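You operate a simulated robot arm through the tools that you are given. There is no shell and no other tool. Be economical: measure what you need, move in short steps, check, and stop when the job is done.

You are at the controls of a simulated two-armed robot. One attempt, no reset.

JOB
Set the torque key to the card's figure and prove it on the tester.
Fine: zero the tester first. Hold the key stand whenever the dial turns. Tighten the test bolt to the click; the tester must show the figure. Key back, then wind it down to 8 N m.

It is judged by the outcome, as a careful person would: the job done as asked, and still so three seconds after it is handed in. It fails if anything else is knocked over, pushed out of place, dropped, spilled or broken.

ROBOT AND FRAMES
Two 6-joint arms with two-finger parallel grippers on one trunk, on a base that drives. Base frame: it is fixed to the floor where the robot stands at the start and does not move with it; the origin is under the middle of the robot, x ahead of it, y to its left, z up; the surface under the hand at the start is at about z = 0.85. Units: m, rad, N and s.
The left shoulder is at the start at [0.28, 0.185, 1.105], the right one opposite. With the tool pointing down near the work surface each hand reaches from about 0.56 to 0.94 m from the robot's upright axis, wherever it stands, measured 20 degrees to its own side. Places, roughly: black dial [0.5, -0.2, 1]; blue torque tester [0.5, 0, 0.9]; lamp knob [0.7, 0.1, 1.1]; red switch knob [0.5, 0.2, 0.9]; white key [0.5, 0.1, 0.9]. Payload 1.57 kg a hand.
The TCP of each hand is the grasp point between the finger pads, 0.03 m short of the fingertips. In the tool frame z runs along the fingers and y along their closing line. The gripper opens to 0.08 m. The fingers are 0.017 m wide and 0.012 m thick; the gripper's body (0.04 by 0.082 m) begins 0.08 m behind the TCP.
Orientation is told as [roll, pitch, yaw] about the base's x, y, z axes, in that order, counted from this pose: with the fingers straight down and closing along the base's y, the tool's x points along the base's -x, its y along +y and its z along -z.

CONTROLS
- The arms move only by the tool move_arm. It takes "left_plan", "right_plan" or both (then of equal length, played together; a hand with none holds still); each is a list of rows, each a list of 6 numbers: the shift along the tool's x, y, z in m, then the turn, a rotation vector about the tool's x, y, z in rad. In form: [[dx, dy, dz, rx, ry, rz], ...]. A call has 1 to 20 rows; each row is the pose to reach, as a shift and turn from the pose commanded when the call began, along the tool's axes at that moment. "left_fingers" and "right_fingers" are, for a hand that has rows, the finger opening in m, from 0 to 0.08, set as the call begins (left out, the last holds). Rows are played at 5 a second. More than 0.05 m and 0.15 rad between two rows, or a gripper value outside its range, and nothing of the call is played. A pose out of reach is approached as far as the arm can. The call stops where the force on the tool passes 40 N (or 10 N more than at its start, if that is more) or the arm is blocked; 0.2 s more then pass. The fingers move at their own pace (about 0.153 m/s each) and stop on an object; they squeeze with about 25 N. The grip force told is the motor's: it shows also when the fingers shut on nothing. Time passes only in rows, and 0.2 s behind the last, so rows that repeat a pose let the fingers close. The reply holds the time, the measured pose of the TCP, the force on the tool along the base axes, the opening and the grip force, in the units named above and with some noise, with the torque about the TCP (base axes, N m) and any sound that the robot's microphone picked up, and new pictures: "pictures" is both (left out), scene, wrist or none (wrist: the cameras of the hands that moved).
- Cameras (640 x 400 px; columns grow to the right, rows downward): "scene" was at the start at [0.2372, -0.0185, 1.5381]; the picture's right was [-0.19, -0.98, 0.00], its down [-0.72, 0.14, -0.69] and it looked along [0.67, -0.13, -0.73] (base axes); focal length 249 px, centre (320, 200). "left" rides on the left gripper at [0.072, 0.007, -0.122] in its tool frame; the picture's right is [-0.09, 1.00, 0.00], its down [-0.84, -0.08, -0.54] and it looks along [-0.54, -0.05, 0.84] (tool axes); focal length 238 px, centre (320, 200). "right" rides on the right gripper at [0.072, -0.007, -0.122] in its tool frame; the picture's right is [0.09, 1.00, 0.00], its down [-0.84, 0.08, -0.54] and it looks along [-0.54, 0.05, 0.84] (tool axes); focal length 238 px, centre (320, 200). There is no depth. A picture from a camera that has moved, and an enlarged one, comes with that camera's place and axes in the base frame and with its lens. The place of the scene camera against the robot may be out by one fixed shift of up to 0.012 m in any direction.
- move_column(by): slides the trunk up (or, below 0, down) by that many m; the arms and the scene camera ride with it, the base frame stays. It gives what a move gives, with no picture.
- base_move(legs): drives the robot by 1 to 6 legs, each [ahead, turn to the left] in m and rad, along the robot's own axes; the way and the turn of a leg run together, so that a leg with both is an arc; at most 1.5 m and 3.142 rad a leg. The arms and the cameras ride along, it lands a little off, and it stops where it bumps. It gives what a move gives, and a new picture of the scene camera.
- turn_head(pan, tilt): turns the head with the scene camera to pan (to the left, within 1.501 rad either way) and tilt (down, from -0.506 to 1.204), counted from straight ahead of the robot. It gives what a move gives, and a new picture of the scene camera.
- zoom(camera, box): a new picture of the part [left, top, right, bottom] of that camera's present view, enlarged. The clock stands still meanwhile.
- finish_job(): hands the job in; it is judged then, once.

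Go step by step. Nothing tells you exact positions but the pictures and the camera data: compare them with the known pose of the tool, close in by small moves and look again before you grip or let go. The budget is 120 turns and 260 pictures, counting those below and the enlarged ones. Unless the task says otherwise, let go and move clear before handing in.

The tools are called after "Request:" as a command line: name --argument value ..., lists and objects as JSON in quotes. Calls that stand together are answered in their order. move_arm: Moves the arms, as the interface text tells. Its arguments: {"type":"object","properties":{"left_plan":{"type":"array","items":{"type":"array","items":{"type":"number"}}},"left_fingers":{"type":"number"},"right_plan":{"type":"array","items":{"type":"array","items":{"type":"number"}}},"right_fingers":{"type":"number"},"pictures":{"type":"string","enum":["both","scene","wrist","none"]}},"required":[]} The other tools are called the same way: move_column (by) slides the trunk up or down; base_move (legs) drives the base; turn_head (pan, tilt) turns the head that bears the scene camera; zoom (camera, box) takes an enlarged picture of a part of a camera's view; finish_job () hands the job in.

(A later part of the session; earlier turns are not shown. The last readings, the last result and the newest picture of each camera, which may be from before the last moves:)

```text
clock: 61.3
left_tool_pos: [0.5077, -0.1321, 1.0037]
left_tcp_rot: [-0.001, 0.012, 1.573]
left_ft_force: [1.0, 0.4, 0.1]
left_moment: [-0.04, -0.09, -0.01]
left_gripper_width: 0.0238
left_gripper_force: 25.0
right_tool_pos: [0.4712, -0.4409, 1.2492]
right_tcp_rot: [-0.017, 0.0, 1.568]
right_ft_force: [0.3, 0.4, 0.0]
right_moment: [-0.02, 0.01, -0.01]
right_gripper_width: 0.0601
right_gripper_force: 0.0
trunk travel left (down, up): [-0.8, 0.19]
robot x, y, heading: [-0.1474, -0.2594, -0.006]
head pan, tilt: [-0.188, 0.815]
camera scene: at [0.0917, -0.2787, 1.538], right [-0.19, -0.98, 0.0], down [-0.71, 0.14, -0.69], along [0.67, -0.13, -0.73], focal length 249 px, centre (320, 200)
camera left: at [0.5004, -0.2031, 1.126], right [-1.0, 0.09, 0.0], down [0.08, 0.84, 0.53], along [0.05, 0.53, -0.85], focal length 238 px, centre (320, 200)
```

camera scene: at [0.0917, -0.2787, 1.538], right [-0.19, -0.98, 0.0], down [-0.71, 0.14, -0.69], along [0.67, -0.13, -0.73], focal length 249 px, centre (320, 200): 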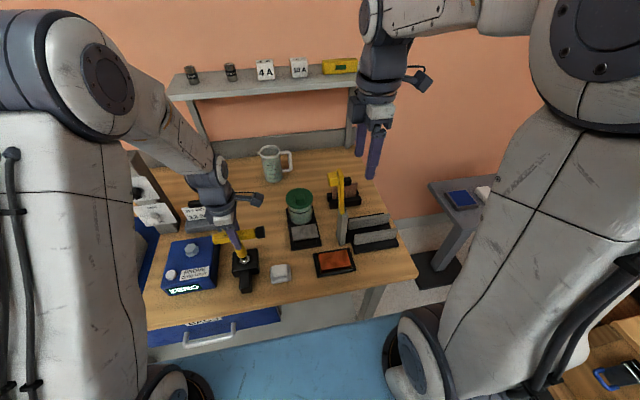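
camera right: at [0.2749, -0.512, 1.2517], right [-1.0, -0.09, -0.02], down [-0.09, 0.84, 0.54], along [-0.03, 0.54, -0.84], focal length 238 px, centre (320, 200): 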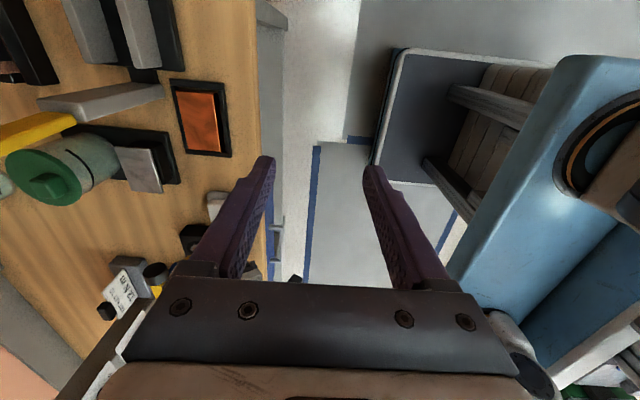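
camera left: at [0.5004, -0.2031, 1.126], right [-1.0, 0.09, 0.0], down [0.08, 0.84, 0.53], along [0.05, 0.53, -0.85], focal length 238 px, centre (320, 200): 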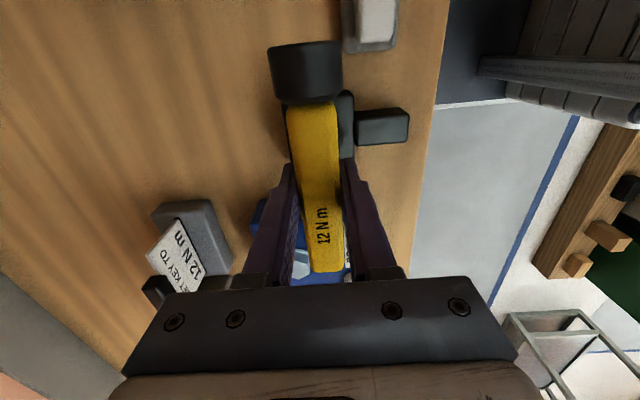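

The bar is held at [0.5077, -0.1321, 1.0037]; I note that as the stand seat. Lift slowly.

Request:
move_arm --left_plan '[[0, 0, -0.01, 0, 0, 0], [0, 0, -0.025, 0, 0, 0], [0, 0, -0.05, 0, 0, 0], [0, 0, -0.08, 0, 0, 0], [0, 0, -0.08, 0, 0, 0]]' --pictures "scene"

Request:
zoom --camera "scene" --box '[205, 210, 285, 295]'

```text
clock: 62.5
left_tool_pos: [0.5074, -0.1317, 1.083]
left_tcp_rot: [0.0, 0.012, 1.573]
left_ft_force: [0.2, -0.2, -1.9]
left_moment: [0.01, -0.03, -0.02]
left_gripper_width: 0.024
left_gripper_force: 25.4
right_tool_pos: [0.4714, -0.4404, 1.2479]
right_tcp_rot: [-0.018, 0.0, 1.568]
right_ft_force: [-0.2, 0.4, -0.4]
right_moment: [0.02, -0.01, -0.02]
right_gripper_width: 0.0599
right_gripper_force: 0.1
trunk travel left (down, up): [-0.8, 0.19]
robot x, y, heading: [-0.1476, -0.257, -0.003]
head pan, tilt: [-0.188, 0.815]
camera scene: at [0.0915, -0.2787, 1.5381], right [-0.19, -0.98, 0.0], down [-0.71, 0.14, -0.69], along [0.67, -0.13, -0.73], focal length 249 px, centre (320, 200)
```

scene: 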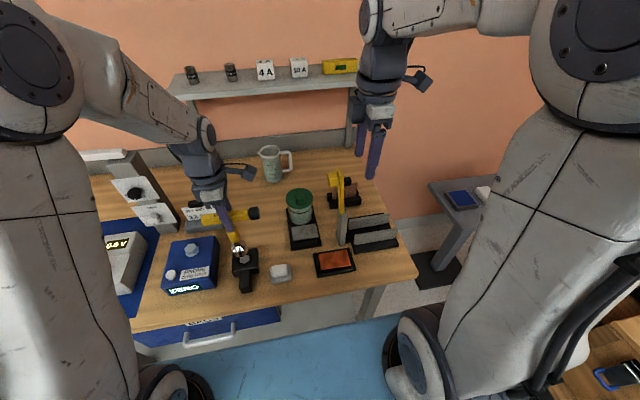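

```text
4.71 times, centred on (245, 252) of scene
camera zoom: at [0.0915, -0.2787, 1.5381], right [-0.19, -0.98, 0.0], down [-0.71, 0.14, -0.69], along [0.67, -0.13, -0.73], focal length 1172 px, centre (673, -47)
```

zoom: 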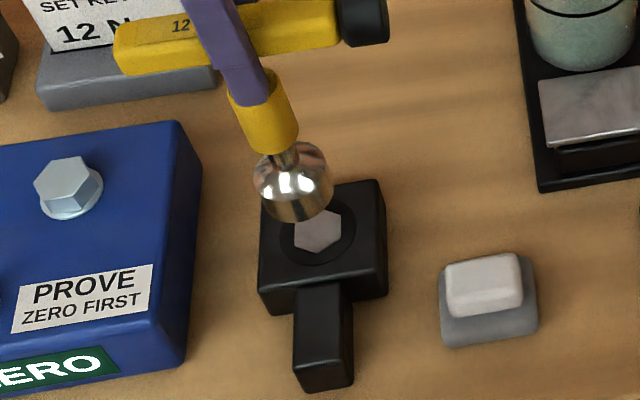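

Now it is clear: a chrome bell socket fits over a hex peg in the stand's well. I enlarge the peg to compare its orientation with the bolt.

Request:
zoom --camera "scene" --box '[228, 246, 260, 270]'

Request:
zoom --camera "left" --box '[200, 20, 440, 300]'

```text
16.00 times, centred on (244, 258) of scene
camera zoom: at [0.0915, -0.2787, 1.5381], right [-0.19, -0.98, 0.0], down [-0.71, 0.14, -0.69], along [0.67, -0.13, -0.73], focal length 3984 px, centre (1536, -728)
```

zoom: 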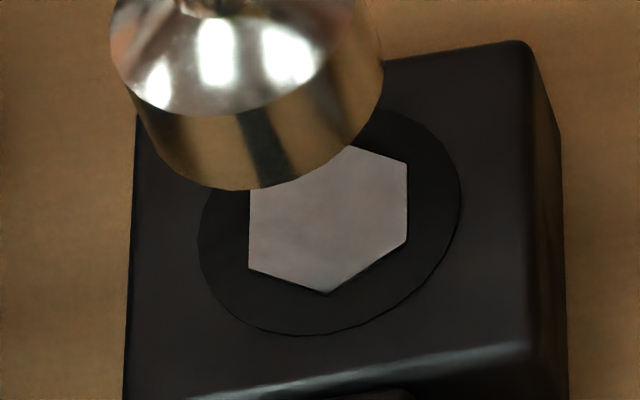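

```text
1.43 times, centred on (320, 160) of left
camera zoom: at [0.5003, -0.2021, 1.205], right [-1.0, 0.09, 0.0], down [0.08, 0.84, 0.53], along [0.05, 0.53, -0.85], focal length 340 px, centre (320, 257)
```

zoom: 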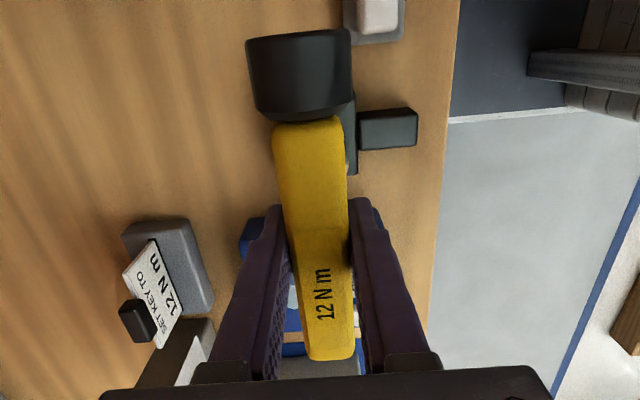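

The peg's corners lie along x and the bolt's along y, so a 30° offset is right. I take the bolt to be about [0.547, 0.010]. I raise a bit more, turn the key +30° and carry it above the bolt.

Request:
move_arm --left_plan '[[0, 0, -0.02, 0, 0, 0], [0, 0, -0.04, 0, 0, 0], [-0.03, -0.008, -0.04, 0, 0, -0.131], [-0.06, -0.016, -0.04, 0, 0, -0.262], [-0.09, -0.026, -0.04, 0, 0, -0.393], [-0.115, -0.033, -0.04, 0, 0, -0.524], [-0.1395, -0.0395, -0.04, 0, 0, -0.524], [-0.1395, -0.0395, -0.04, 0, 0, -0.524]]' --pictures "both"

Request:
zoom --camera "scene" --box '[150, 200, 230, 295]'

```text
clock: 64.3
left_tool_pos: [0.5465, 0.0095, 1.1214]
left_tcp_rot: [0.005, 0.011, 2.096]
left_ft_force: [0.3, -0.1, 0.5]
left_moment: [0.01, 0.01, -0.01]
left_gripper_width: 0.0002
left_gripper_force: 21.1
right_tool_pos: [0.471, -0.44, 1.2478]
right_tcp_rot: [-0.019, 0.0, 1.568]
right_ft_force: [-1.1, 0.1, 0.1]
right_moment: [-0.03, 0.01, 0.03]
right_gripper_width: 0.06
right_gripper_force: 0.1
trunk travel left (down, up): [-0.8, 0.19]
robot x, y, heading: [-0.1437, -0.2567, -0.001]
head pan, tilt: [-0.188, 0.815]
camera scene: at [0.0916, -0.2785, 1.5381], right [-0.19, -0.98, 0.0], down [-0.71, 0.14, -0.69], along [0.67, -0.13, -0.73], focal length 249 px, centre (320, 200)
camera left: at [0.5763, -0.0546, 1.2431], right [-0.91, -0.42, 0.01], down [-0.35, 0.77, 0.53], along [-0.23, 0.48, -0.85], focal length 238 px, centre (320, 200)
```

scene: 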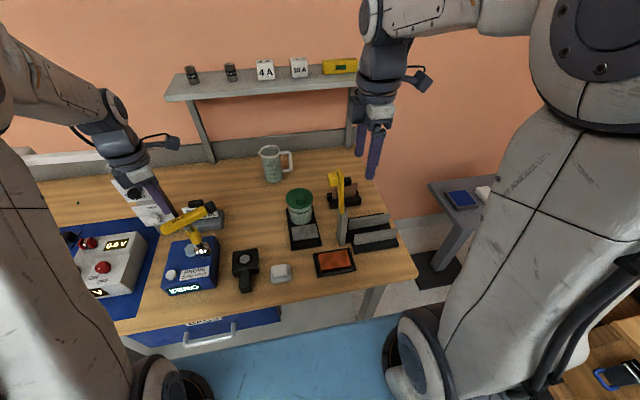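
left: 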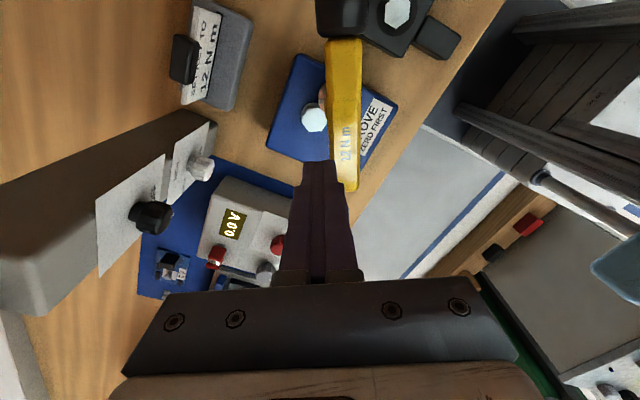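

```text
4.21 times, centred on (190, 248) of scene
camera zoom: at [0.0916, -0.2785, 1.5381], right [-0.19, -0.98, 0.0], down [-0.71, 0.14, -0.69], along [0.67, -0.13, -0.73], focal length 1048 px, centre (867, 0)
```

zoom: 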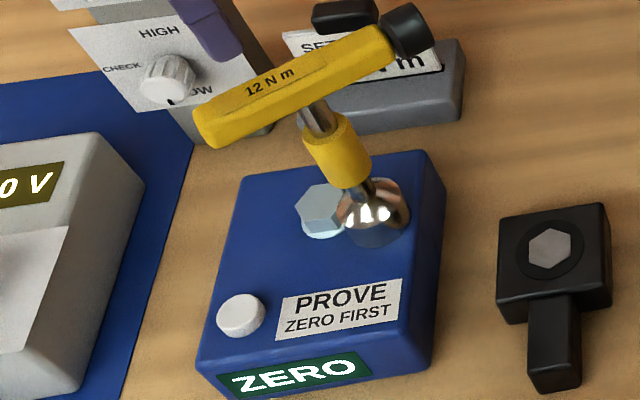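

The key has slipped from the grip: the fingers are shut, and it seems to stand on the tester beside the bolt. I keep the hand still and look again.

Request:
move_arm --left_plan '[[0, 0, 0, 0, 0, 0]]' --pictures "wrist"

Request:
zoom --camera "scene" --box '[150, 200, 230, 295]'

```text
clock: 64.7
left_tool_pos: [0.5464, 0.0101, 1.1201]
left_tcp_rot: [0.006, 0.01, 2.095]
left_ft_force: [0.3, -0.7, 0.8]
left_moment: [0.03, -0.01, 0.02]
left_gripper_width: 0.0
left_gripper_force: 21.3
right_tool_pos: [0.471, -0.4397, 1.2478]
right_tcp_rot: [-0.019, 0.0, 1.57]
right_ft_force: [-0.1, -0.2, -0.2]
right_moment: [0.0, -0.02, -0.01]
right_gripper_width: 0.0598
right_gripper_force: 0.0
trunk travel left (down, up): [-0.8, 0.19]
robot x, y, heading: [-0.1505, -0.2563, 0.002]
head pan, tilt: [-0.188, 0.815]
camera left: at [0.5761, -0.055, 1.2431], right [-0.91, -0.42, 0.01], down [-0.35, 0.77, 0.53], along [-0.23, 0.48, -0.85], focal length 238 px, centre (320, 200)
```

left: 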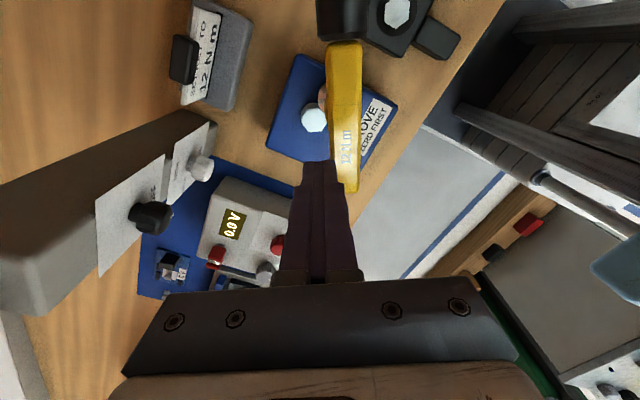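

```text
4.21 times, centred on (190, 248) of scene
camera zoom: at [0.0915, -0.2787, 1.5381], right [-0.19, -0.98, 0.0], down [-0.71, 0.14, -0.69], along [0.67, -0.13, -0.73], focal length 1048 px, centre (867, 0)
```

zoom: 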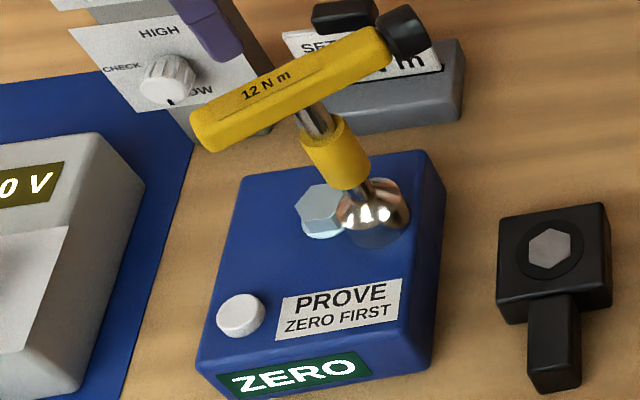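

It is nearly upright with a slight lean. One more short look tells whether it's still moving.

Request:
move_arm --left_plan '[[0, 0, 0, 0, 0, 0]]' --pictures "none"

Request:
zoom --camera "scene" --box '[150, 200, 230, 295]'

Request:
zoom --camera "left" --box '[260, 0, 440, 200]'

```text
clock: 65.1
left_tool_pos: [0.5463, 0.0104, 1.1205]
left_tcp_rot: [0.007, 0.01, 2.096]
left_ft_force: [0.4, 0.5, -0.5]
left_moment: [0.04, -0.01, -0.03]
left_gripper_width: 0.0
left_gripper_force: 21.0
right_tool_pos: [0.47, -0.4395, 1.2472]
right_tcp_rot: [-0.018, 0.001, 1.57]
right_ft_force: [-0.3, -0.9, 0.5]
right_moment: [0.01, 0.03, 0.0]
right_gripper_width: 0.0599
right_gripper_force: 0.1
trunk travel left (down, up): [-0.8, 0.19]
robot x, y, heading: [-0.1443, -0.2596, -0.004]
head pan, tilt: [-0.188, 0.815]
```

```text
4.21 times, centred on (190, 248) of scene
camera zoom: at [0.0916, -0.2787, 1.5381], right [-0.19, -0.98, 0.0], down [-0.71, 0.14, -0.69], along [0.67, -0.13, -0.73], focal length 1048 px, centre (867, 0)
```

zoom: 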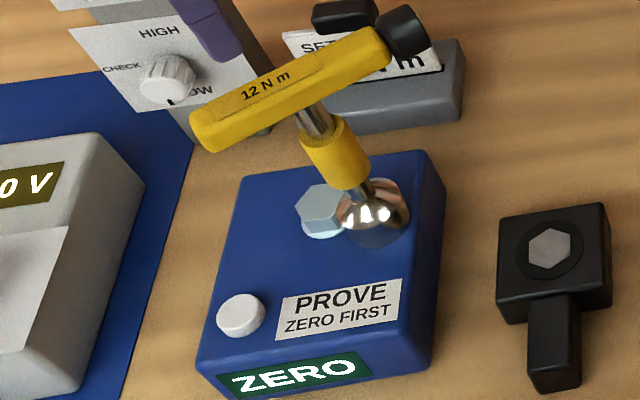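

```text
2.00 times, centred on (350, 100) of left
camera zoom: at [0.5761, -0.055, 1.2431], right [-0.91, -0.42, 0.01], down [-0.35, 0.77, 0.53], along [-0.23, 0.48, -0.85], focal length 477 px, centre (260, 400)
```

zoom: 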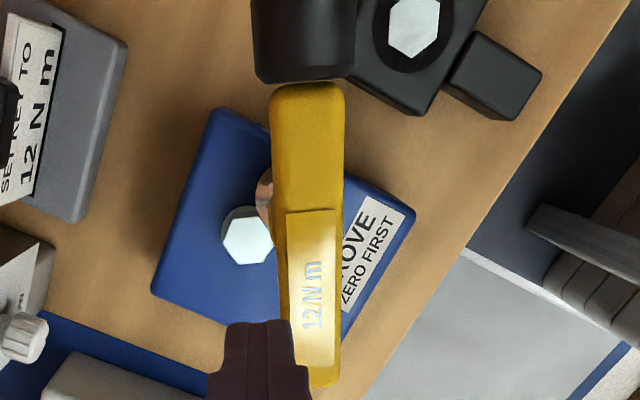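

The key is stationary, standing upright beside the bolt on the tester (bar mid about [0.537, -0.018], z ≈ 1.055, along the hand's present yaw). I rise a little, open, and centre over it to regrip gently.

Request:
move_arm --left_plan '[[0, 0, -0.02, 0, 0, 0], [0, 0, -0.035, 0, 0, 0], [0.01, 0.011, -0.035, 0, 0, 0], [0.02, 0.022, -0.035, 0, 0, 0], [0.02, 0.022, -0.035, 0, 0, 0]]' --pictures "none"

Request:
move_arm --left_plan '[[0, 0, 0, 0, 0, 0], [0, 0, 0, 0, 0, 0]]' --left_fingers 0.07 --pictures "wrist"

Request:
zoom --camera "scene" --box '[140, 180, 230, 295]'

```text
clock: 66.3
left_tool_pos: [0.5365, -0.019, 1.1556]
left_tcp_rot: [0.009, 0.01, 2.097]
left_ft_force: [-0.3, -0.9, 0.2]
left_moment: [-0.01, 0.02, -0.01]
left_gripper_width: 0.0001
left_gripper_force: 21.0
right_tool_pos: [0.471, -0.4401, 1.2479]
right_tcp_rot: [-0.018, 0.0, 1.571]
right_ft_force: [-0.1, 0.5, -0.2]
right_moment: [0.04, 0.0, -0.01]
right_gripper_width: 0.0599
right_gripper_force: 0.0
trunk travel left (down, up): [-0.8, 0.19]
robot x, y, heading: [-0.1454, -0.2657, -0.003]
head pan, tilt: [-0.188, 0.815]
```

```text
clock: 66.9
left_tool_pos: [0.536, -0.0181, 1.1548]
left_tcp_rot: [0.007, 0.011, 2.096]
left_ft_force: [0.9, -0.5, 0.4]
left_moment: [-0.04, -0.03, -0.02]
left_gripper_width: 0.0701
left_gripper_force: 0.1
right_tool_pos: [0.4708, -0.4404, 1.248]
right_tcp_rot: [-0.018, 0.0, 1.57]
right_ft_force: [0.7, 1.0, -0.3]
right_moment: [-0.01, 0.04, -0.01]
right_gripper_width: 0.0601
right_gripper_force: 0.0
trunk travel left (down, up): [-0.8, 0.19]
robot x, y, heading: [-0.1456, -0.2591, -0.006]
head pan, tilt: [-0.188, 0.815]
camera left: at [0.567, -0.0835, 1.2786], right [-0.91, -0.42, 0.01], down [-0.35, 0.77, 0.53], along [-0.23, 0.48, -0.85], focal length 238 px, centre (320, 200)
```

left: 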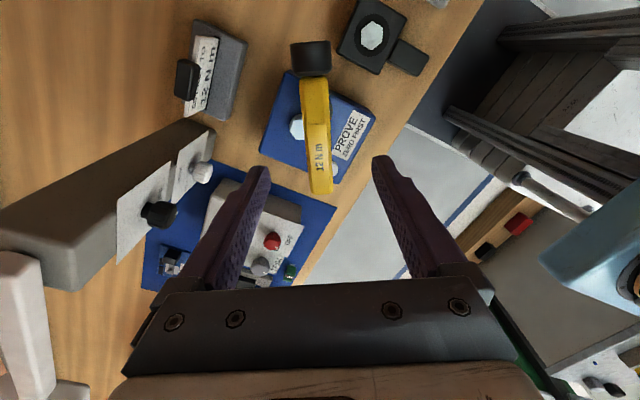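

```text
3.48 times, centred on (185, 238) of scene
camera zoom: at [0.0915, -0.2787, 1.5381], right [-0.19, -0.98, 0.0], down [-0.71, 0.14, -0.69], along [0.67, -0.13, -0.73], focal length 866 px, centre (790, 70)
```

zoom: 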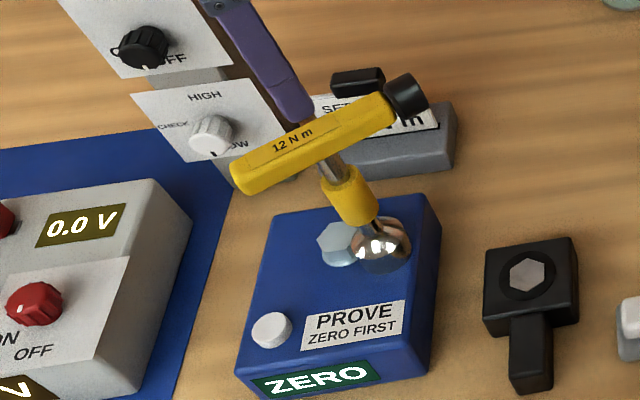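

The key is still and the bar is centred under the open fingers, its centre at about z = 1.05. I descend and close softly.

Request:
move_arm --left_plan '[[0, 0, 0.03, 0, 0, -0.01], [0, 0, 0.06, 0, 0, -0.01], [0, 0, 0.08, 0, 0, 0], [0, 0, 0.08, 0, 0, 0]]' --pictures "wrist"

Request:
zoom --camera "scene" --box '[140, 180, 230, 295]'

```text
clock: 67.9
left_tool_pos: [0.5361, -0.0196, 1.0754]
left_tcp_rot: [0.008, 0.01, 2.096]
left_ft_force: [-0.2, 0.9, -0.6]
left_moment: [-0.01, -0.01, 0.01]
left_gripper_width: 0.0701
left_gripper_force: 0.0
right_tool_pos: [0.4711, -0.4412, 1.2487]
right_tcp_rot: [-0.021, 0.002, 1.57]
right_ft_force: [0.8, -0.5, -0.6]
right_moment: [-0.01, 0.01, -0.03]
right_gripper_width: 0.0601
right_gripper_force: 0.1
trunk travel left (down, up): [-0.8, 0.19]
robot x, y, heading: [-0.1448, -0.2607, 0.001]
head pan, tilt: [-0.188, 0.815]
camera left: at [0.567, -0.0842, 1.1986], right [-0.91, -0.42, 0.01], down [-0.35, 0.77, 0.53], along [-0.23, 0.48, -0.85], focal length 238 px, centre (320, 200)
```

left: 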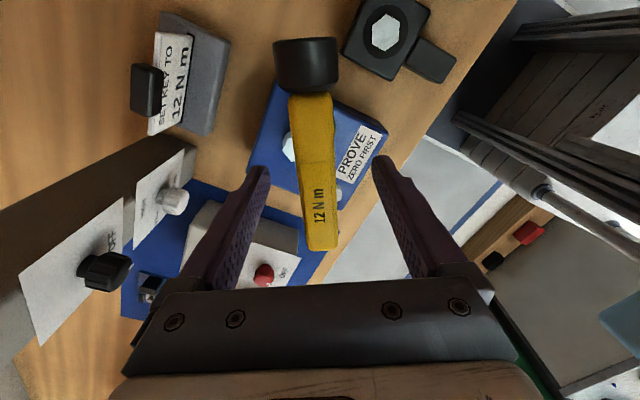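

```text
3.48 times, centred on (185, 238) of scene
camera zoom: at [0.0916, -0.2787, 1.5381], right [-0.19, -0.98, 0.0], down [-0.71, 0.14, -0.69], along [0.67, -0.13, -0.73], focal length 866 px, centre (790, 70)
```

zoom: 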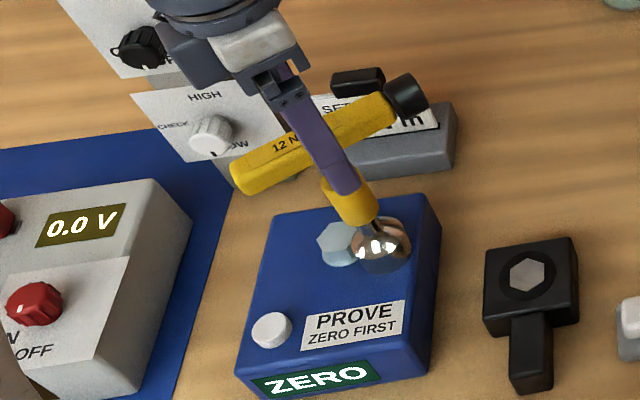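

Request:
move_arm --left_plan '[[0, 0, 0.015, 0, 0, 0], [0, 0, 0.028, 0, 0, 0], [0, 0, 0.028, 0, 0, 0]]' --pictures "none"

Request:
move_arm --left_plan '[[0, 0, 0, 0, 0, 0], [0, 0, 0, 0, 0, 0], [0, 0, 0, 0, 0, 0]]' --left_fingers 0 --pictures "wrist"

Request:
zoom --camera "scene" --box '[140, 180, 230, 295]'

```text
clock: 68.7
left_tool_pos: [0.5377, -0.019, 1.0478]
left_tcp_rot: [0.007, 0.012, 2.096]
left_ft_force: [0.5, 0.4, -0.3]
left_moment: [0.0, 0.0, -0.01]
left_gripper_width: 0.0699
left_gripper_force: 0.0
right_tool_pos: [0.4725, -0.4396, 1.2486]
right_tcp_rot: [-0.019, 0.0, 1.57]
right_ft_force: [0.2, -0.6, 0.5]
right_moment: [-0.01, 0.02, 0.0]
right_gripper_width: 0.0601
right_gripper_force: 0.2
trunk travel left (down, up): [-0.8, 0.19]
robot x, y, heading: [-0.1454, -0.2611, -0.008]
head pan, tilt: [-0.188, 0.815]
```

```text
clock: 69.5
left_tool_pos: [0.5368, -0.0196, 1.0486]
left_tcp_rot: [0.005, 0.01, 2.095]
left_ft_force: [0.9, 0.3, 2.8]
left_moment: [0.06, -0.27, 0.01]
left_gripper_width: 0.0237
left_gripper_force: 25.8
right_tool_pos: [0.4705, -0.4402, 1.2485]
right_tcp_rot: [-0.019, 0.002, 1.568]
right_ft_force: [-0.6, 0.7, -0.2]
right_moment: [0.01, 0.01, -0.01]
right_gripper_width: 0.06
right_gripper_force: 0.0
trunk travel left (down, up): [-0.8, 0.19]
robot x, y, heading: [-0.1501, -0.2575, -0.006]
head pan, tilt: [-0.188, 0.815]
camera left: at [0.5672, -0.0844, 1.1715], right [-0.91, -0.42, 0.0], down [-0.35, 0.77, 0.53], along [-0.23, 0.48, -0.85], focal length 238 px, centre (320, 200)
```

left: 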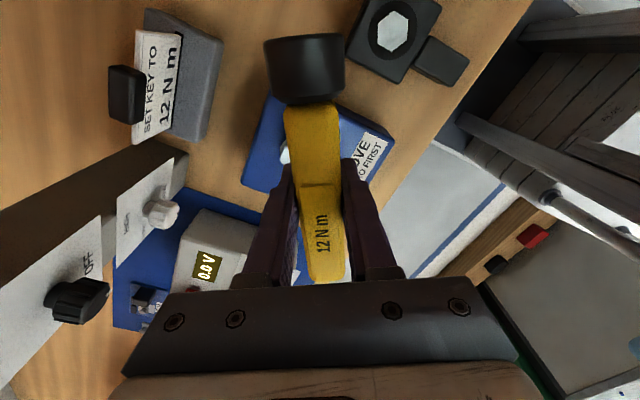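

```text
3.48 times, centred on (185, 238) of scene
camera zoom: at [0.0915, -0.2787, 1.5381], right [-0.19, -0.98, 0.0], down [-0.71, 0.14, -0.69], along [0.67, -0.13, -0.73], focal length 866 px, centre (790, 70)
```

zoom: 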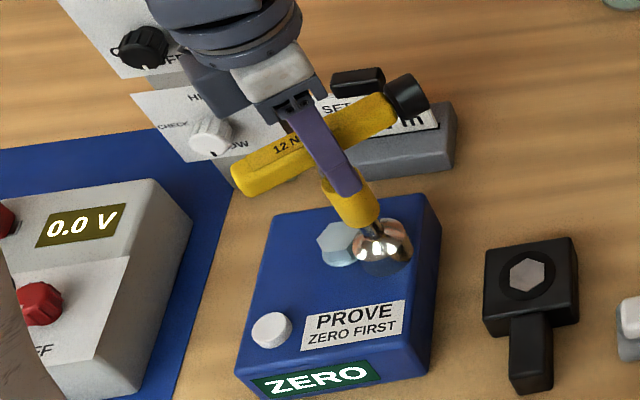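

Gripped again. Lift slowly, in small steps.

Request:
move_arm --left_plan '[[0, 0, -0.006, 0, 0, 0], [0, 0, -0.012, 0, 0, 0], [0, 0, -0.018, 0, 0, 0], [0, 0, -0.024, 0, 0, 0], [0, 0, -0.03, 0, 0, 0], [0, 0, -0.036, 0, 0, 0], [0, 0, -0.042, 0, 0, 0], [0, 0, -0.048, 0, 0, 0], [0, 0, -0.048, 0, 0, 0]]' --pictures "wrist"

Request:
zoom --camera "scene" --box '[140, 180, 230, 295]'

```text
clock: 71.5
left_tool_pos: [0.5363, -0.0195, 1.0953]
left_tcp_rot: [0.009, 0.01, 2.095]
left_ft_force: [-0.3, 0.5, -3.3]
left_moment: [0.02, -0.01, -0.04]
left_gripper_width: 0.0235
left_gripper_force: 25.0
right_tool_pos: [0.4729, -0.4397, 1.2482]
right_tcp_rot: [-0.02, 0.001, 1.568]
right_ft_force: [-0.2, 0.1, 1.0]
right_moment: [0.03, -0.01, -0.01]
right_gripper_width: 0.0602
right_gripper_force: 0.1
trunk travel left (down, up): [-0.8, 0.19]
robot x, y, heading: [-0.1422, -0.2589, -0.005]
head pan, tilt: [-0.188, 0.815]
camera left: at [0.5675, -0.0836, 1.2189], right [-0.91, -0.42, 0.01], down [-0.35, 0.77, 0.53], along [-0.23, 0.48, -0.85], focal length 238 px, centre (320, 200)
```

left: 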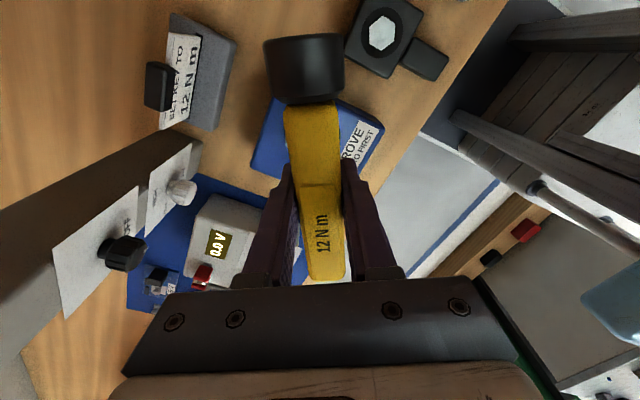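

```text
3.48 times, centred on (185, 238) of scene
camera zoom: at [0.0916, -0.2787, 1.5381], right [-0.19, -0.98, 0.0], down [-0.71, 0.14, -0.69], along [0.67, -0.13, -0.73], focal length 866 px, centre (790, 70)
```

zoom: 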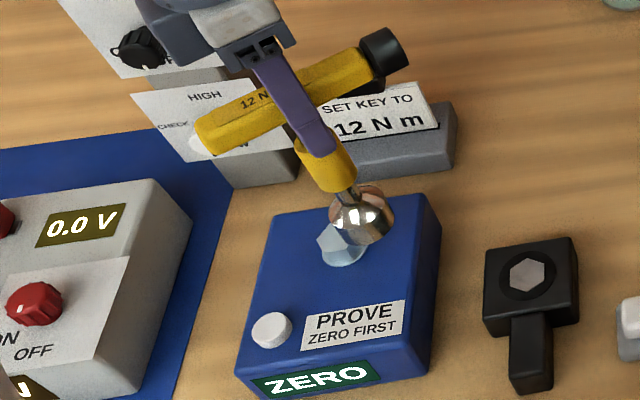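

The key hangs upright and firm. I bring it slowly over the bolt.

Request:
move_arm --left_plan '[[0, 0, -0.005, 0, 0, 0], [-0.004, -0.0045, -0.008, 0, 0, 0], [-0.008, -0.009, -0.008, 0, 0, 0], [-0.012, -0.0135, -0.008, 0, 0, 0], [-0.016, -0.018, -0.008, 0, 0, 0], [-0.0196, -0.022, -0.008, 0, 0, 0], [-0.0196, -0.022, -0.008, 0, 0, 0]]' --pictures "wrist"

Request:
zoom --camera "scene" --box '[160, 210, 220, 270]'

Request:
zoom --camera "right" --box '[160, 200, 480, 400]'

```text
clock: 73.1
left_tool_pos: [0.5461, 0.0092, 1.1028]
left_tcp_rot: [0.007, 0.009, 2.096]
left_ft_force: [-0.3, -1.2, -3.2]
left_moment: [0.01, 0.01, 0.03]
left_gripper_width: 0.0237
left_gripper_force: 25.2
right_tool_pos: [0.4714, -0.4414, 1.249]
right_tcp_rot: [-0.019, 0.0, 1.568]
right_ft_force: [0.2, -0.8, -0.6]
right_moment: [0.01, -0.01, 0.0]
right_gripper_width: 0.0599
right_gripper_force: 0.0
trunk travel left (down, up): [-0.8, 0.19]
robot x, y, heading: [-0.1449, -0.259, -0.004]
head pan, tilt: [-0.188, 0.815]
camera left: at [0.5766, -0.0556, 1.226], right [-0.91, -0.42, 0.01], down [-0.35, 0.77, 0.53], along [-0.23, 0.48, -0.85], focal length 238 px, centre (320, 200)
```

left: 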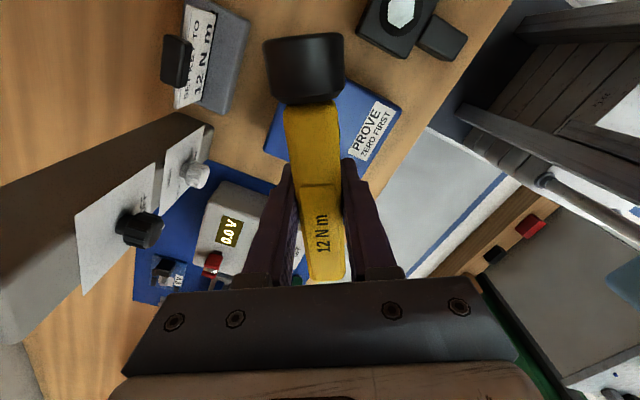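

```text
6.67 times, centred on (190, 240) of scene
camera zoom: at [0.0917, -0.2786, 1.5381], right [-0.19, -0.98, 0.0], down [-0.71, 0.14, -0.69], along [0.67, -0.13, -0.73], focal length 1660 px, centre (1187, -67)
```

zoom: 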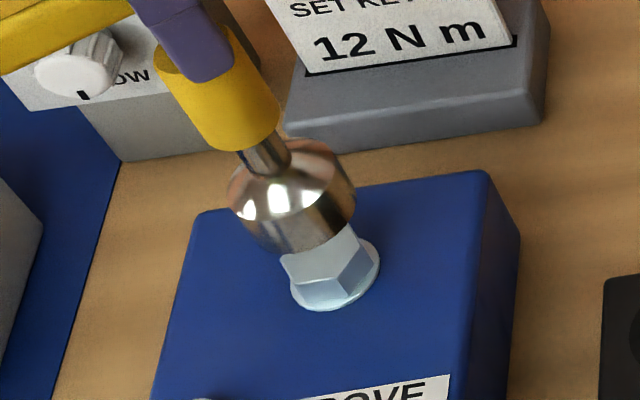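

```text
2.00 times, centred on (320, 300) of right
camera zoom: at [0.4753, -0.5123, 1.3714], right [-1.0, -0.09, -0.02], down [-0.09, 0.84, 0.54], along [-0.03, 0.54, -0.84], focal length 477 px, centre (320, 0)
```

zoom: 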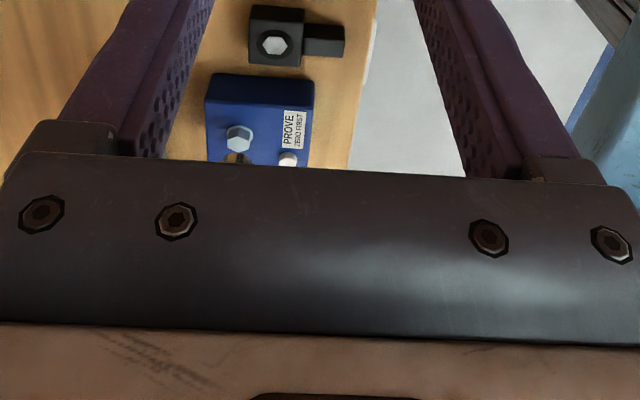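

Close. I enlarge further to judge the socket's rim centre against the bolt axis.

Request:
zoom --camera "scene" --box '[176, 228, 204, 260]'

```text
12.50 times, centred on (190, 244) of scene
camera zoom: at [0.0917, -0.2786, 1.5381], right [-0.19, -0.98, 0.0], down [-0.71, 0.14, -0.69], along [0.67, -0.13, -0.73], focal length 3112 px, centre (1945, -350)
```

zoom: 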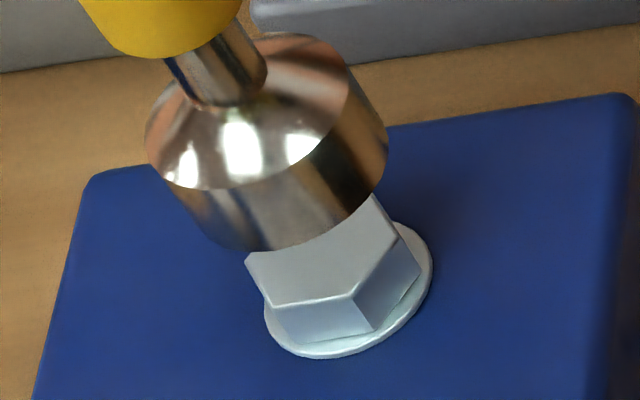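

The socket is about 3 mm toward -y of the bolt axis. I correct that and lower in small steps.

Request:
move_arm --left_plan '[[-0.002, -0.0024, 0.006, 0, 0, 0], [-0.002, -0.0024, 0.012, 0, 0, 0], [-0.002, -0.0024, 0.018, 0, 0, 0], [-0.002, -0.0024, 0.024, 0, 0, 0], [-0.002, -0.0024, 0.028, 0, 0, 0], [-0.002, -0.0024, 0.031, 0, 0, 0], [-0.002, -0.0024, 0.034, 0, 0, 0]]' --pictures "none"

Request:
zoom --camera "scene" --box '[170, 225, 210, 265]'

```text
clock: 74.7
left_tool_pos: [0.5475, 0.0119, 1.0696]
left_tcp_rot: [0.007, 0.01, 2.095]
left_ft_force: [0.2, -0.1, -2.9]
left_moment: [0.01, -0.01, 0.01]
left_gripper_width: 0.0237
left_gripper_force: 24.9
right_tool_pos: [0.4711, -0.44, 1.2491]
right_tcp_rot: [-0.018, 0.0, 1.57]
right_ft_force: [-0.2, 0.0, -0.6]
right_moment: [-0.01, 0.01, -0.03]
right_gripper_width: 0.0601
right_gripper_force: 0.0
trunk travel left (down, up): [-0.8, 0.19]
robot x, y, heading: [-0.1476, -0.2629, -0.003]
head pan, tilt: [-0.188, 0.815]
```

```text
10.00 times, centred on (190, 245) of scene
camera zoom: at [0.0917, -0.2786, 1.5381], right [-0.19, -0.98, 0.0], down [-0.71, 0.14, -0.69], along [0.67, -0.13, -0.73], focal length 2490 px, centre (1620, -250)
```

zoom: 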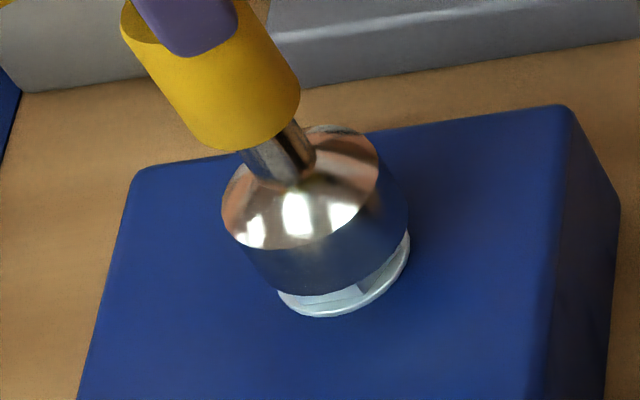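

No contact yet and the socket is already over the head. I continue down.

Request:
move_arm --left_plan '[[0, 0, 0.003, 0, 0, 0], [0, 0, 0.006, 0, 0, 0], [0, 0, 0.009, 0, 0, 0], [0, 0, 0.012, 0, 0, 0]]' --pictures "none"

Request:
zoom --camera "scene" --box '[170, 225, 210, 265]'

```text
clock: 75.6
left_tool_pos: [0.5479, 0.0114, 1.065]
left_tcp_rot: [-0.002, 0.015, 2.098]
left_ft_force: [-6.3, -1.7, 23.2]
left_moment: [0.0, 0.6, 0.4]
left_gripper_width: 0.0236
left_gripper_force: 24.9
right_tool_pos: [0.4698, -0.4415, 1.2478]
right_tcp_rot: [-0.022, 0.0, 1.568]
right_ft_force: [0.2, 0.6, 0.5]
right_moment: [0.03, 0.03, -0.01]
right_gripper_width: 0.0598
right_gripper_force: 0.0
trunk travel left (down, up): [-0.8, 0.19]
robot x, y, heading: [-0.1426, -0.2583, -0.005]
head pan, tilt: [-0.188, 0.815]
stopped in row 4 (left hand): the force on the tool passed its limit at 51 N (the readings are from after the stop); the commanded pose is now the measured one
```

```text
10.00 times, centred on (190, 245) of scene
camera zoom: at [0.09, -0.2792, 1.5383], right [-0.19, -0.98, 0.0], down [-0.71, 0.14, -0.69], along [0.67, -0.13, -0.73], focal length 2490 px, centre (1620, -250)
```

zoom: 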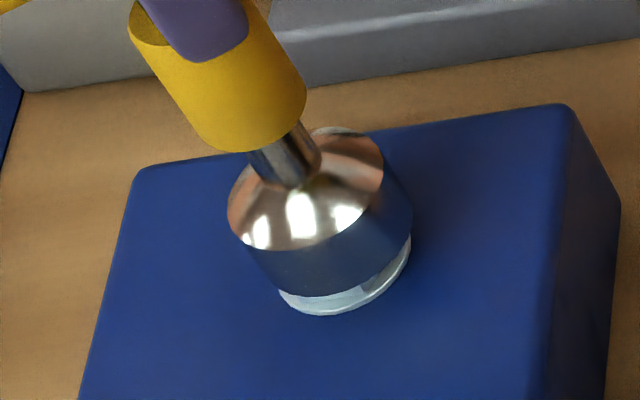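

Contact, with the rim well below the head's top. I try a small clockwise turn with a light press, to see whether the hex has engaged.

Request:
move_arm --left_plan '[[0, 0, 0, 0, 0, 0.05], [0, 0, 0, 0, 0, 0.1], [0, 0, 0, 0, 0, 0.1]]' --pictures "none"

Request:
zoom --camera "scene" --box '[150, 210, 220, 300]'

```text
clock: 76.4
left_tool_pos: [0.5482, 0.0118, 1.0652]
left_tcp_rot: [-0.005, 0.014, 1.996]
left_ft_force: [-6.9, -2.3, 33.7]
left_moment: [-0.31, 0.62, 0.05]
left_gripper_width: 0.0237
left_gripper_force: 25.0
right_tool_pos: [0.4706, -0.4409, 1.2504]
right_tcp_rot: [-0.022, 0.0, 1.57]
right_ft_force: [0.6, 0.4, -0.3]
right_moment: [-0.02, 0.0, 0.02]
right_gripper_width: 0.0601
right_gripper_force: 0.2
trunk travel left (down, up): [-0.8, 0.19]
robot x, y, heading: [-0.1451, -0.2624, -0.003]
head pan, tilt: [-0.188, 0.815]
```

```text
4.44 times, centred on (185, 255) of scene
camera zoom: at [0.0897, -0.2794, 1.5386], right [-0.19, -0.98, 0.0], down [-0.71, 0.14, -0.69], along [0.67, -0.13, -0.73], focal length 1107 px, centre (920, -44)
```

zoom: 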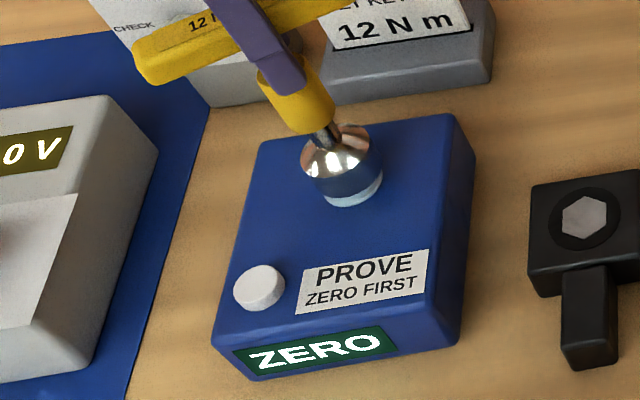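

Turning torque is nearly nil. I ease the pressure and turn further clockwise to see whether the tester responds.

Request:
move_arm --left_plan '[[0, 0, -0.001, 0, 0, 0.06], [0, 0, -0.0015, 0, 0, 0.12], [0, 0, -0.0015, 0, 0, 0.18], [0, 0, -0.0015, 0, 0, 0.24], [0, 0, -0.0015, 0, 0, 0.3], [0, 0, -0.0015, 0, 0, 0.3]]' --pictures "none"

Request:
zoom --camera "scene" --box '[150, 210, 220, 300]'

```text
clock: 77.8
left_tool_pos: [0.5479, 0.0121, 1.0638]
left_tcp_rot: [-0.002, 0.011, 1.696]
left_ft_force: [1.7, 10.5, -3.2]
left_moment: [0.83, -0.16, 0.0]
left_gripper_width: 0.0238
left_gripper_force: 24.7
right_tool_pos: [0.4721, -0.4406, 1.2491]
right_tcp_rot: [-0.02, 0.001, 1.57]
right_ft_force: [-0.2, 0.3, -0.3]
right_moment: [0.03, 0.01, 0.02]
right_gripper_width: 0.06
right_gripper_force: 0.3
trunk travel left (down, up): [-0.8, 0.19]
robot x, y, heading: [-0.1477, -0.262, -0.007]
head pan, tilt: [-0.188, 0.815]
```

```text
4.44 times, centred on (185, 255) of scene
camera zoom: at [0.0917, -0.2779, 1.538], right [-0.19, -0.98, 0.0], down [-0.71, 0.14, -0.69], along [0.67, -0.13, -0.73], focal length 1107 px, centre (920, -44)
```

zoom: 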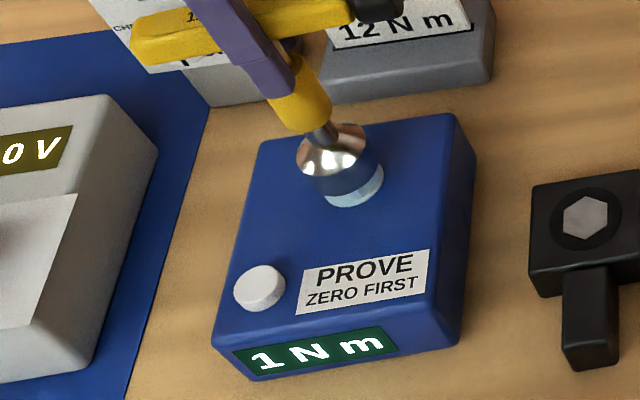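

The tester now reads 1 N m: it's engaged. I keep turning clockwise in small steps, relieving the side load slightly, and listen for the click.

Request:
move_arm --left_plan '[[-0.001, 0, 0.001, 0, 0, 0.05], [-0.002, 0, 0.002, 0, 0, 0.1], [-0.002, 0, 0.002, 0, 0, 0.15], [-0.002, 0, 0.002, 0, 0, 0.2], [-0.002, 0, 0.002, 0, 0, 0.2]]' --pictures "none"

Request:
zoom --camera "scene" --box '[150, 200, 230, 300]'

```text
clock: 79.0
left_tool_pos: [0.548, 0.0144, 1.0621]
left_tcp_rot: [-0.006, 0.013, 1.496]
left_ft_force: [-1.3, 0.0, -3.2]
left_moment: [-0.8, 0.36, -0.01]
left_gripper_width: 0.024
left_gripper_force: 25.4
right_tool_pos: [0.472, -0.4414, 1.2484]
right_tcp_rot: [-0.019, 0.001, 1.569]
right_ft_force: [0.3, 0.1, 0.3]
right_moment: [0.02, 0.02, 0.01]
right_gripper_width: 0.0599
right_gripper_force: 0.2
trunk travel left (down, up): [-0.8, 0.19]
robot x, y, heading: [-0.1461, -0.2615, -0.0]
head pan, tilt: [-0.188, 0.815]
```

```text
4.00 times, centred on (190, 250) of scene
camera zoom: at [0.0916, -0.2786, 1.5381], right [-0.19, -0.98, 0.0], down [-0.71, 0.14, -0.69], along [0.67, -0.13, -0.73], focal length 996 px, centre (840, 0)
```

zoom: 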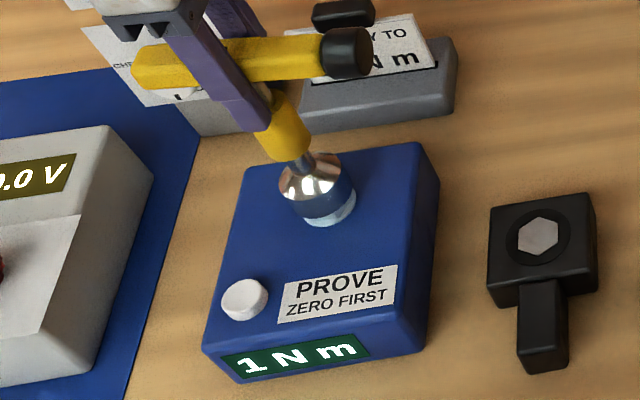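

Reads 1 N m still, and the socket has freedom to sink more. I lower gently to seat it fully.

Request:
move_arm --left_plan '[[0, 0, 0.002, 0, 0, 0], [0, 0, 0.004, 0, 0, 0], [0, 0, 0.006, 0, 0, 0], [0, 0, 0.008, 0, 0, 0], [0, 0, 0.01, 0, 0, 0]]' --pictures "none"

Request:
zoom --camera "scene" --box '[170, 225, 210, 265]'

```text
clock: 80.2
left_tool_pos: [0.5483, 0.0137, 1.0515]
left_tcp_rot: [-0.008, 0.01, 1.498]
left_ft_force: [-1.9, -0.7, -2.6]
left_moment: [-0.71, 0.4, 0.02]
left_gripper_width: 0.0241
left_gripper_force: 24.8
right_tool_pos: [0.4726, -0.4398, 1.2502]
right_tcp_rot: [-0.018, -0.001, 1.569]
right_ft_force: [-0.2, 0.4, 0.5]
right_moment: [0.04, -0.04, 0.02]
right_gripper_width: 0.0603
right_gripper_force: 0.1
trunk travel left (down, up): [-0.8, 0.19]
robot x, y, heading: [-0.147, -0.2603, -0.005]
head pan, tilt: [-0.188, 0.815]
```

```text
10.00 times, centred on (190, 245) of scene
camera zoom: at [0.0916, -0.2786, 1.5381], right [-0.19, -0.98, 0.0], down [-0.71, 0.14, -0.69], along [0.67, -0.13, -0.73], focal length 2490 px, centre (1620, -250)
```

zoom: 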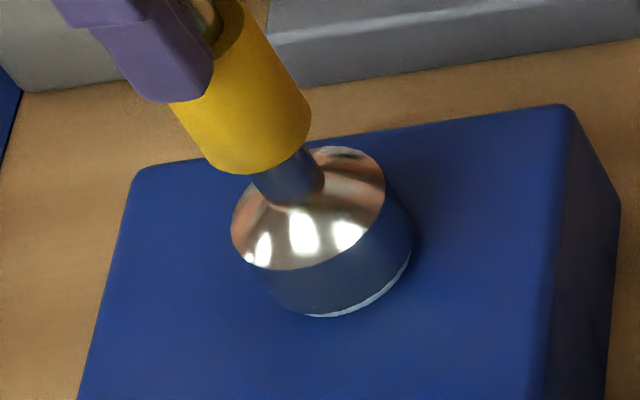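

The socket has now sunk nearly to the flange: properly seated. I continue clockwise.

Request:
move_arm --left_plan '[[0, 0, 0.001, 0, 0, 0.04], [0, 0, 0.001, 0, 0, 0.08], [0, 0, 0.001, 0, 0, 0.12], [0, 0, 0.001, 0, 0, 0.16], [0, 0, 0.001, 0, 0, 0.16]]' --pictures "none"

Request:
zoom --camera "scene" --box '[150, 200, 230, 300]'

```text
clock: 81.4
left_tool_pos: [0.5494, 0.0134, 1.0518]
left_tcp_rot: [-0.009, 0.01, 1.336]
left_ft_force: [-6.0, 1.5, 7.8]
left_moment: [-0.33, 1.13, 0.07]
left_gripper_width: 0.024
left_gripper_force: 25.0
right_tool_pos: [0.4702, -0.4413, 1.2487]
right_tcp_rot: [-0.022, -0.001, 1.569]
right_ft_force: [0.1, -0.8, 0.2]
right_moment: [-0.03, 0.03, -0.01]
right_gripper_width: 0.0598
right_gripper_force: 0.1
trunk travel left (down, up): [-0.8, 0.19]
robot x, y, heading: [-0.1472, -0.2572, -0.003]
head pan, tilt: [-0.188, 0.815]
```

```text
4.00 times, centred on (190, 250) of scene
camera zoom: at [0.0908, -0.2786, 1.5383], right [-0.19, -0.98, 0.0], down [-0.71, 0.14, -0.69], along [0.67, -0.13, -0.73], focal length 996 px, centre (840, 0)
```

zoom: 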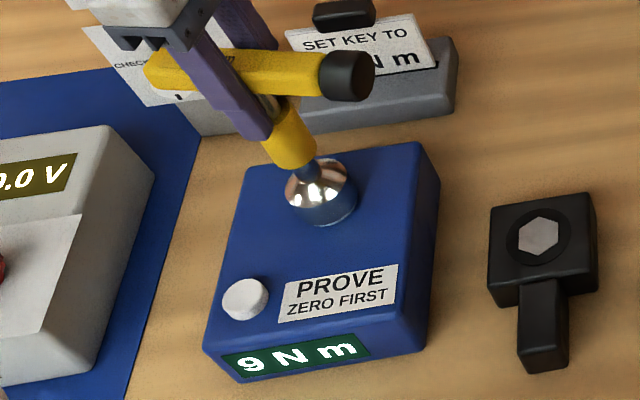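

9 N m now, climbing. I go in very small turns to the click.

Request:
move_arm --left_plan '[[0, 0, 0, 0, 0, 0.015], [0, 0, 0, 0, 0, 0.03], [0, 0, 0, 0, 0, 0.03]]' --pictures "none"

Request:
zoom --camera "scene" --box '[150, 200, 230, 300]'

```text
clock: 82.2
left_tool_pos: [0.5486, 0.0134, 1.0502]
left_tcp_rot: [-0.011, 0.009, 1.308]
left_ft_force: [-6.7, 2.1, 12.2]
left_moment: [-0.06, 1.11, 0.09]
left_gripper_width: 0.024
left_gripper_force: 24.7
right_tool_pos: [0.47, -0.4404, 1.2487]
right_tcp_rot: [-0.02, 0.0, 1.569]
right_ft_force: [0.5, -0.6, -0.8]
right_moment: [-0.02, -0.02, -0.01]
right_gripper_width: 0.0602
right_gripper_force: 0.1
trunk travel left (down, up): [-0.8, 0.19]
robot x, y, heading: [-0.1452, -0.2598, -0.005]
head pan, tilt: [-0.188, 0.815]
```

```text
4.00 times, centred on (190, 250) of scene
camera zoom: at [0.0907, -0.2786, 1.5383], right [-0.19, -0.98, 0.0], down [-0.71, 0.14, -0.69], along [0.67, -0.13, -0.73], focal length 996 px, centre (840, 0)
```

zoom: 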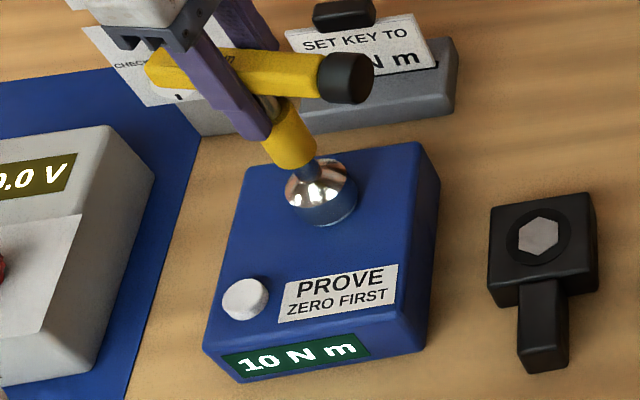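

10 N m. Two more small turns like this.

Request:
move_arm --left_plan '[[0, 0, 0, 0, 0, 0.015], [0, 0, 0, 0, 0, 0.03], [0, 0, 0, 0, 0, 0.03]]' --pictures "none"

Request:
zoom --camera "scene" --box '[150, 200, 230, 300]'

```text
clock: 83.0
left_tool_pos: [0.5479, 0.0135, 1.0517]
left_tcp_rot: [-0.009, 0.009, 1.279]
left_ft_force: [-5.1, 4.3, 9.6]
left_moment: [0.18, 0.97, 0.1]
left_gripper_width: 0.0237
left_gripper_force: 25.0
right_tool_pos: [0.471, -0.4389, 1.2487]
right_tcp_rot: [-0.02, -0.001, 1.569]
right_ft_force: [0.2, 0.4, 0.3]
right_moment: [-0.01, -0.03, -0.04]
right_gripper_width: 0.0601
right_gripper_force: 0.0
trunk travel left (down, up): [-0.8, 0.19]
robot x, y, heading: [-0.146, -0.26, 0.002]
head pan, tilt: [-0.188, 0.815]
```

```text
4.00 times, centred on (190, 250) of scene
camera zoom: at [0.0908, -0.2785, 1.5382], right [-0.19, -0.98, 0.0], down [-0.71, 0.14, -0.69], along [0.67, -0.13, -0.73], focal length 996 px, centre (840, 0)
```

zoom: 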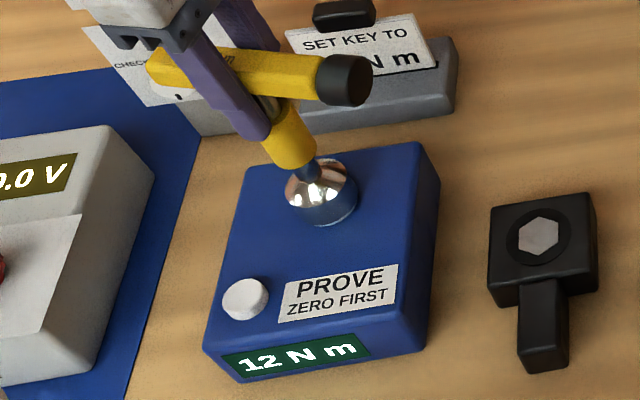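

It shows 12 N m, but no click heard yet. A very small further turn.

Request:
move_arm --left_plan '[[0, 0, 0, 0, 0, 0.008], [0, 0, 0, 0, 0, 0.008]]' --pictures "none"

Request:
zoom --camera "scene" --box '[150, 200, 230, 300]'

```text
clock: 83.6
left_tool_pos: [0.5487, 0.0143, 1.0524]
left_tcp_rot: [-0.009, 0.009, 1.269]
left_ft_force: [-6.1, 4.9, 10.8]
left_moment: [0.31, 0.99, 0.06]
left_gripper_width: 0.0236
left_gripper_force: 24.9
right_tool_pos: [0.4704, -0.4405, 1.2492]
right_tcp_rot: [-0.021, 0.001, 1.569]
right_ft_force: [0.5, -0.1, -0.7]
right_moment: [0.02, 0.01, 0.01]
right_gripper_width: 0.0601
right_gripper_force: 0.2
trunk travel left (down, up): [-0.8, 0.19]
robot x, y, heading: [-0.1455, -0.2623, -0.001]
head pan, tilt: [-0.188, 0.815]
```

```text
4.00 times, centred on (190, 250) of scene
camera zoom: at [0.0908, -0.2784, 1.5382], right [-0.19, -0.98, 0.0], down [-0.71, 0.14, -0.69], along [0.67, -0.13, -0.73], focal length 996 px, centre (840, 0)
```

zoom: 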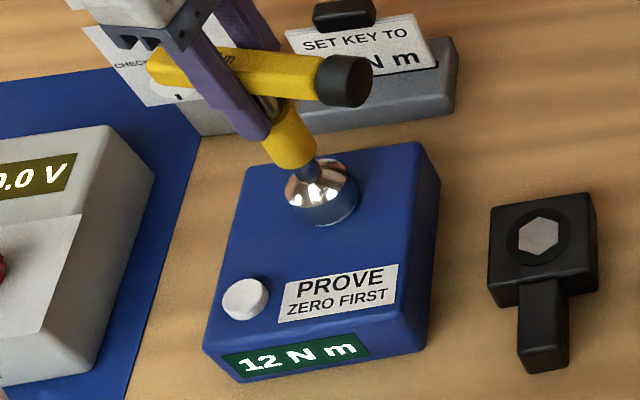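

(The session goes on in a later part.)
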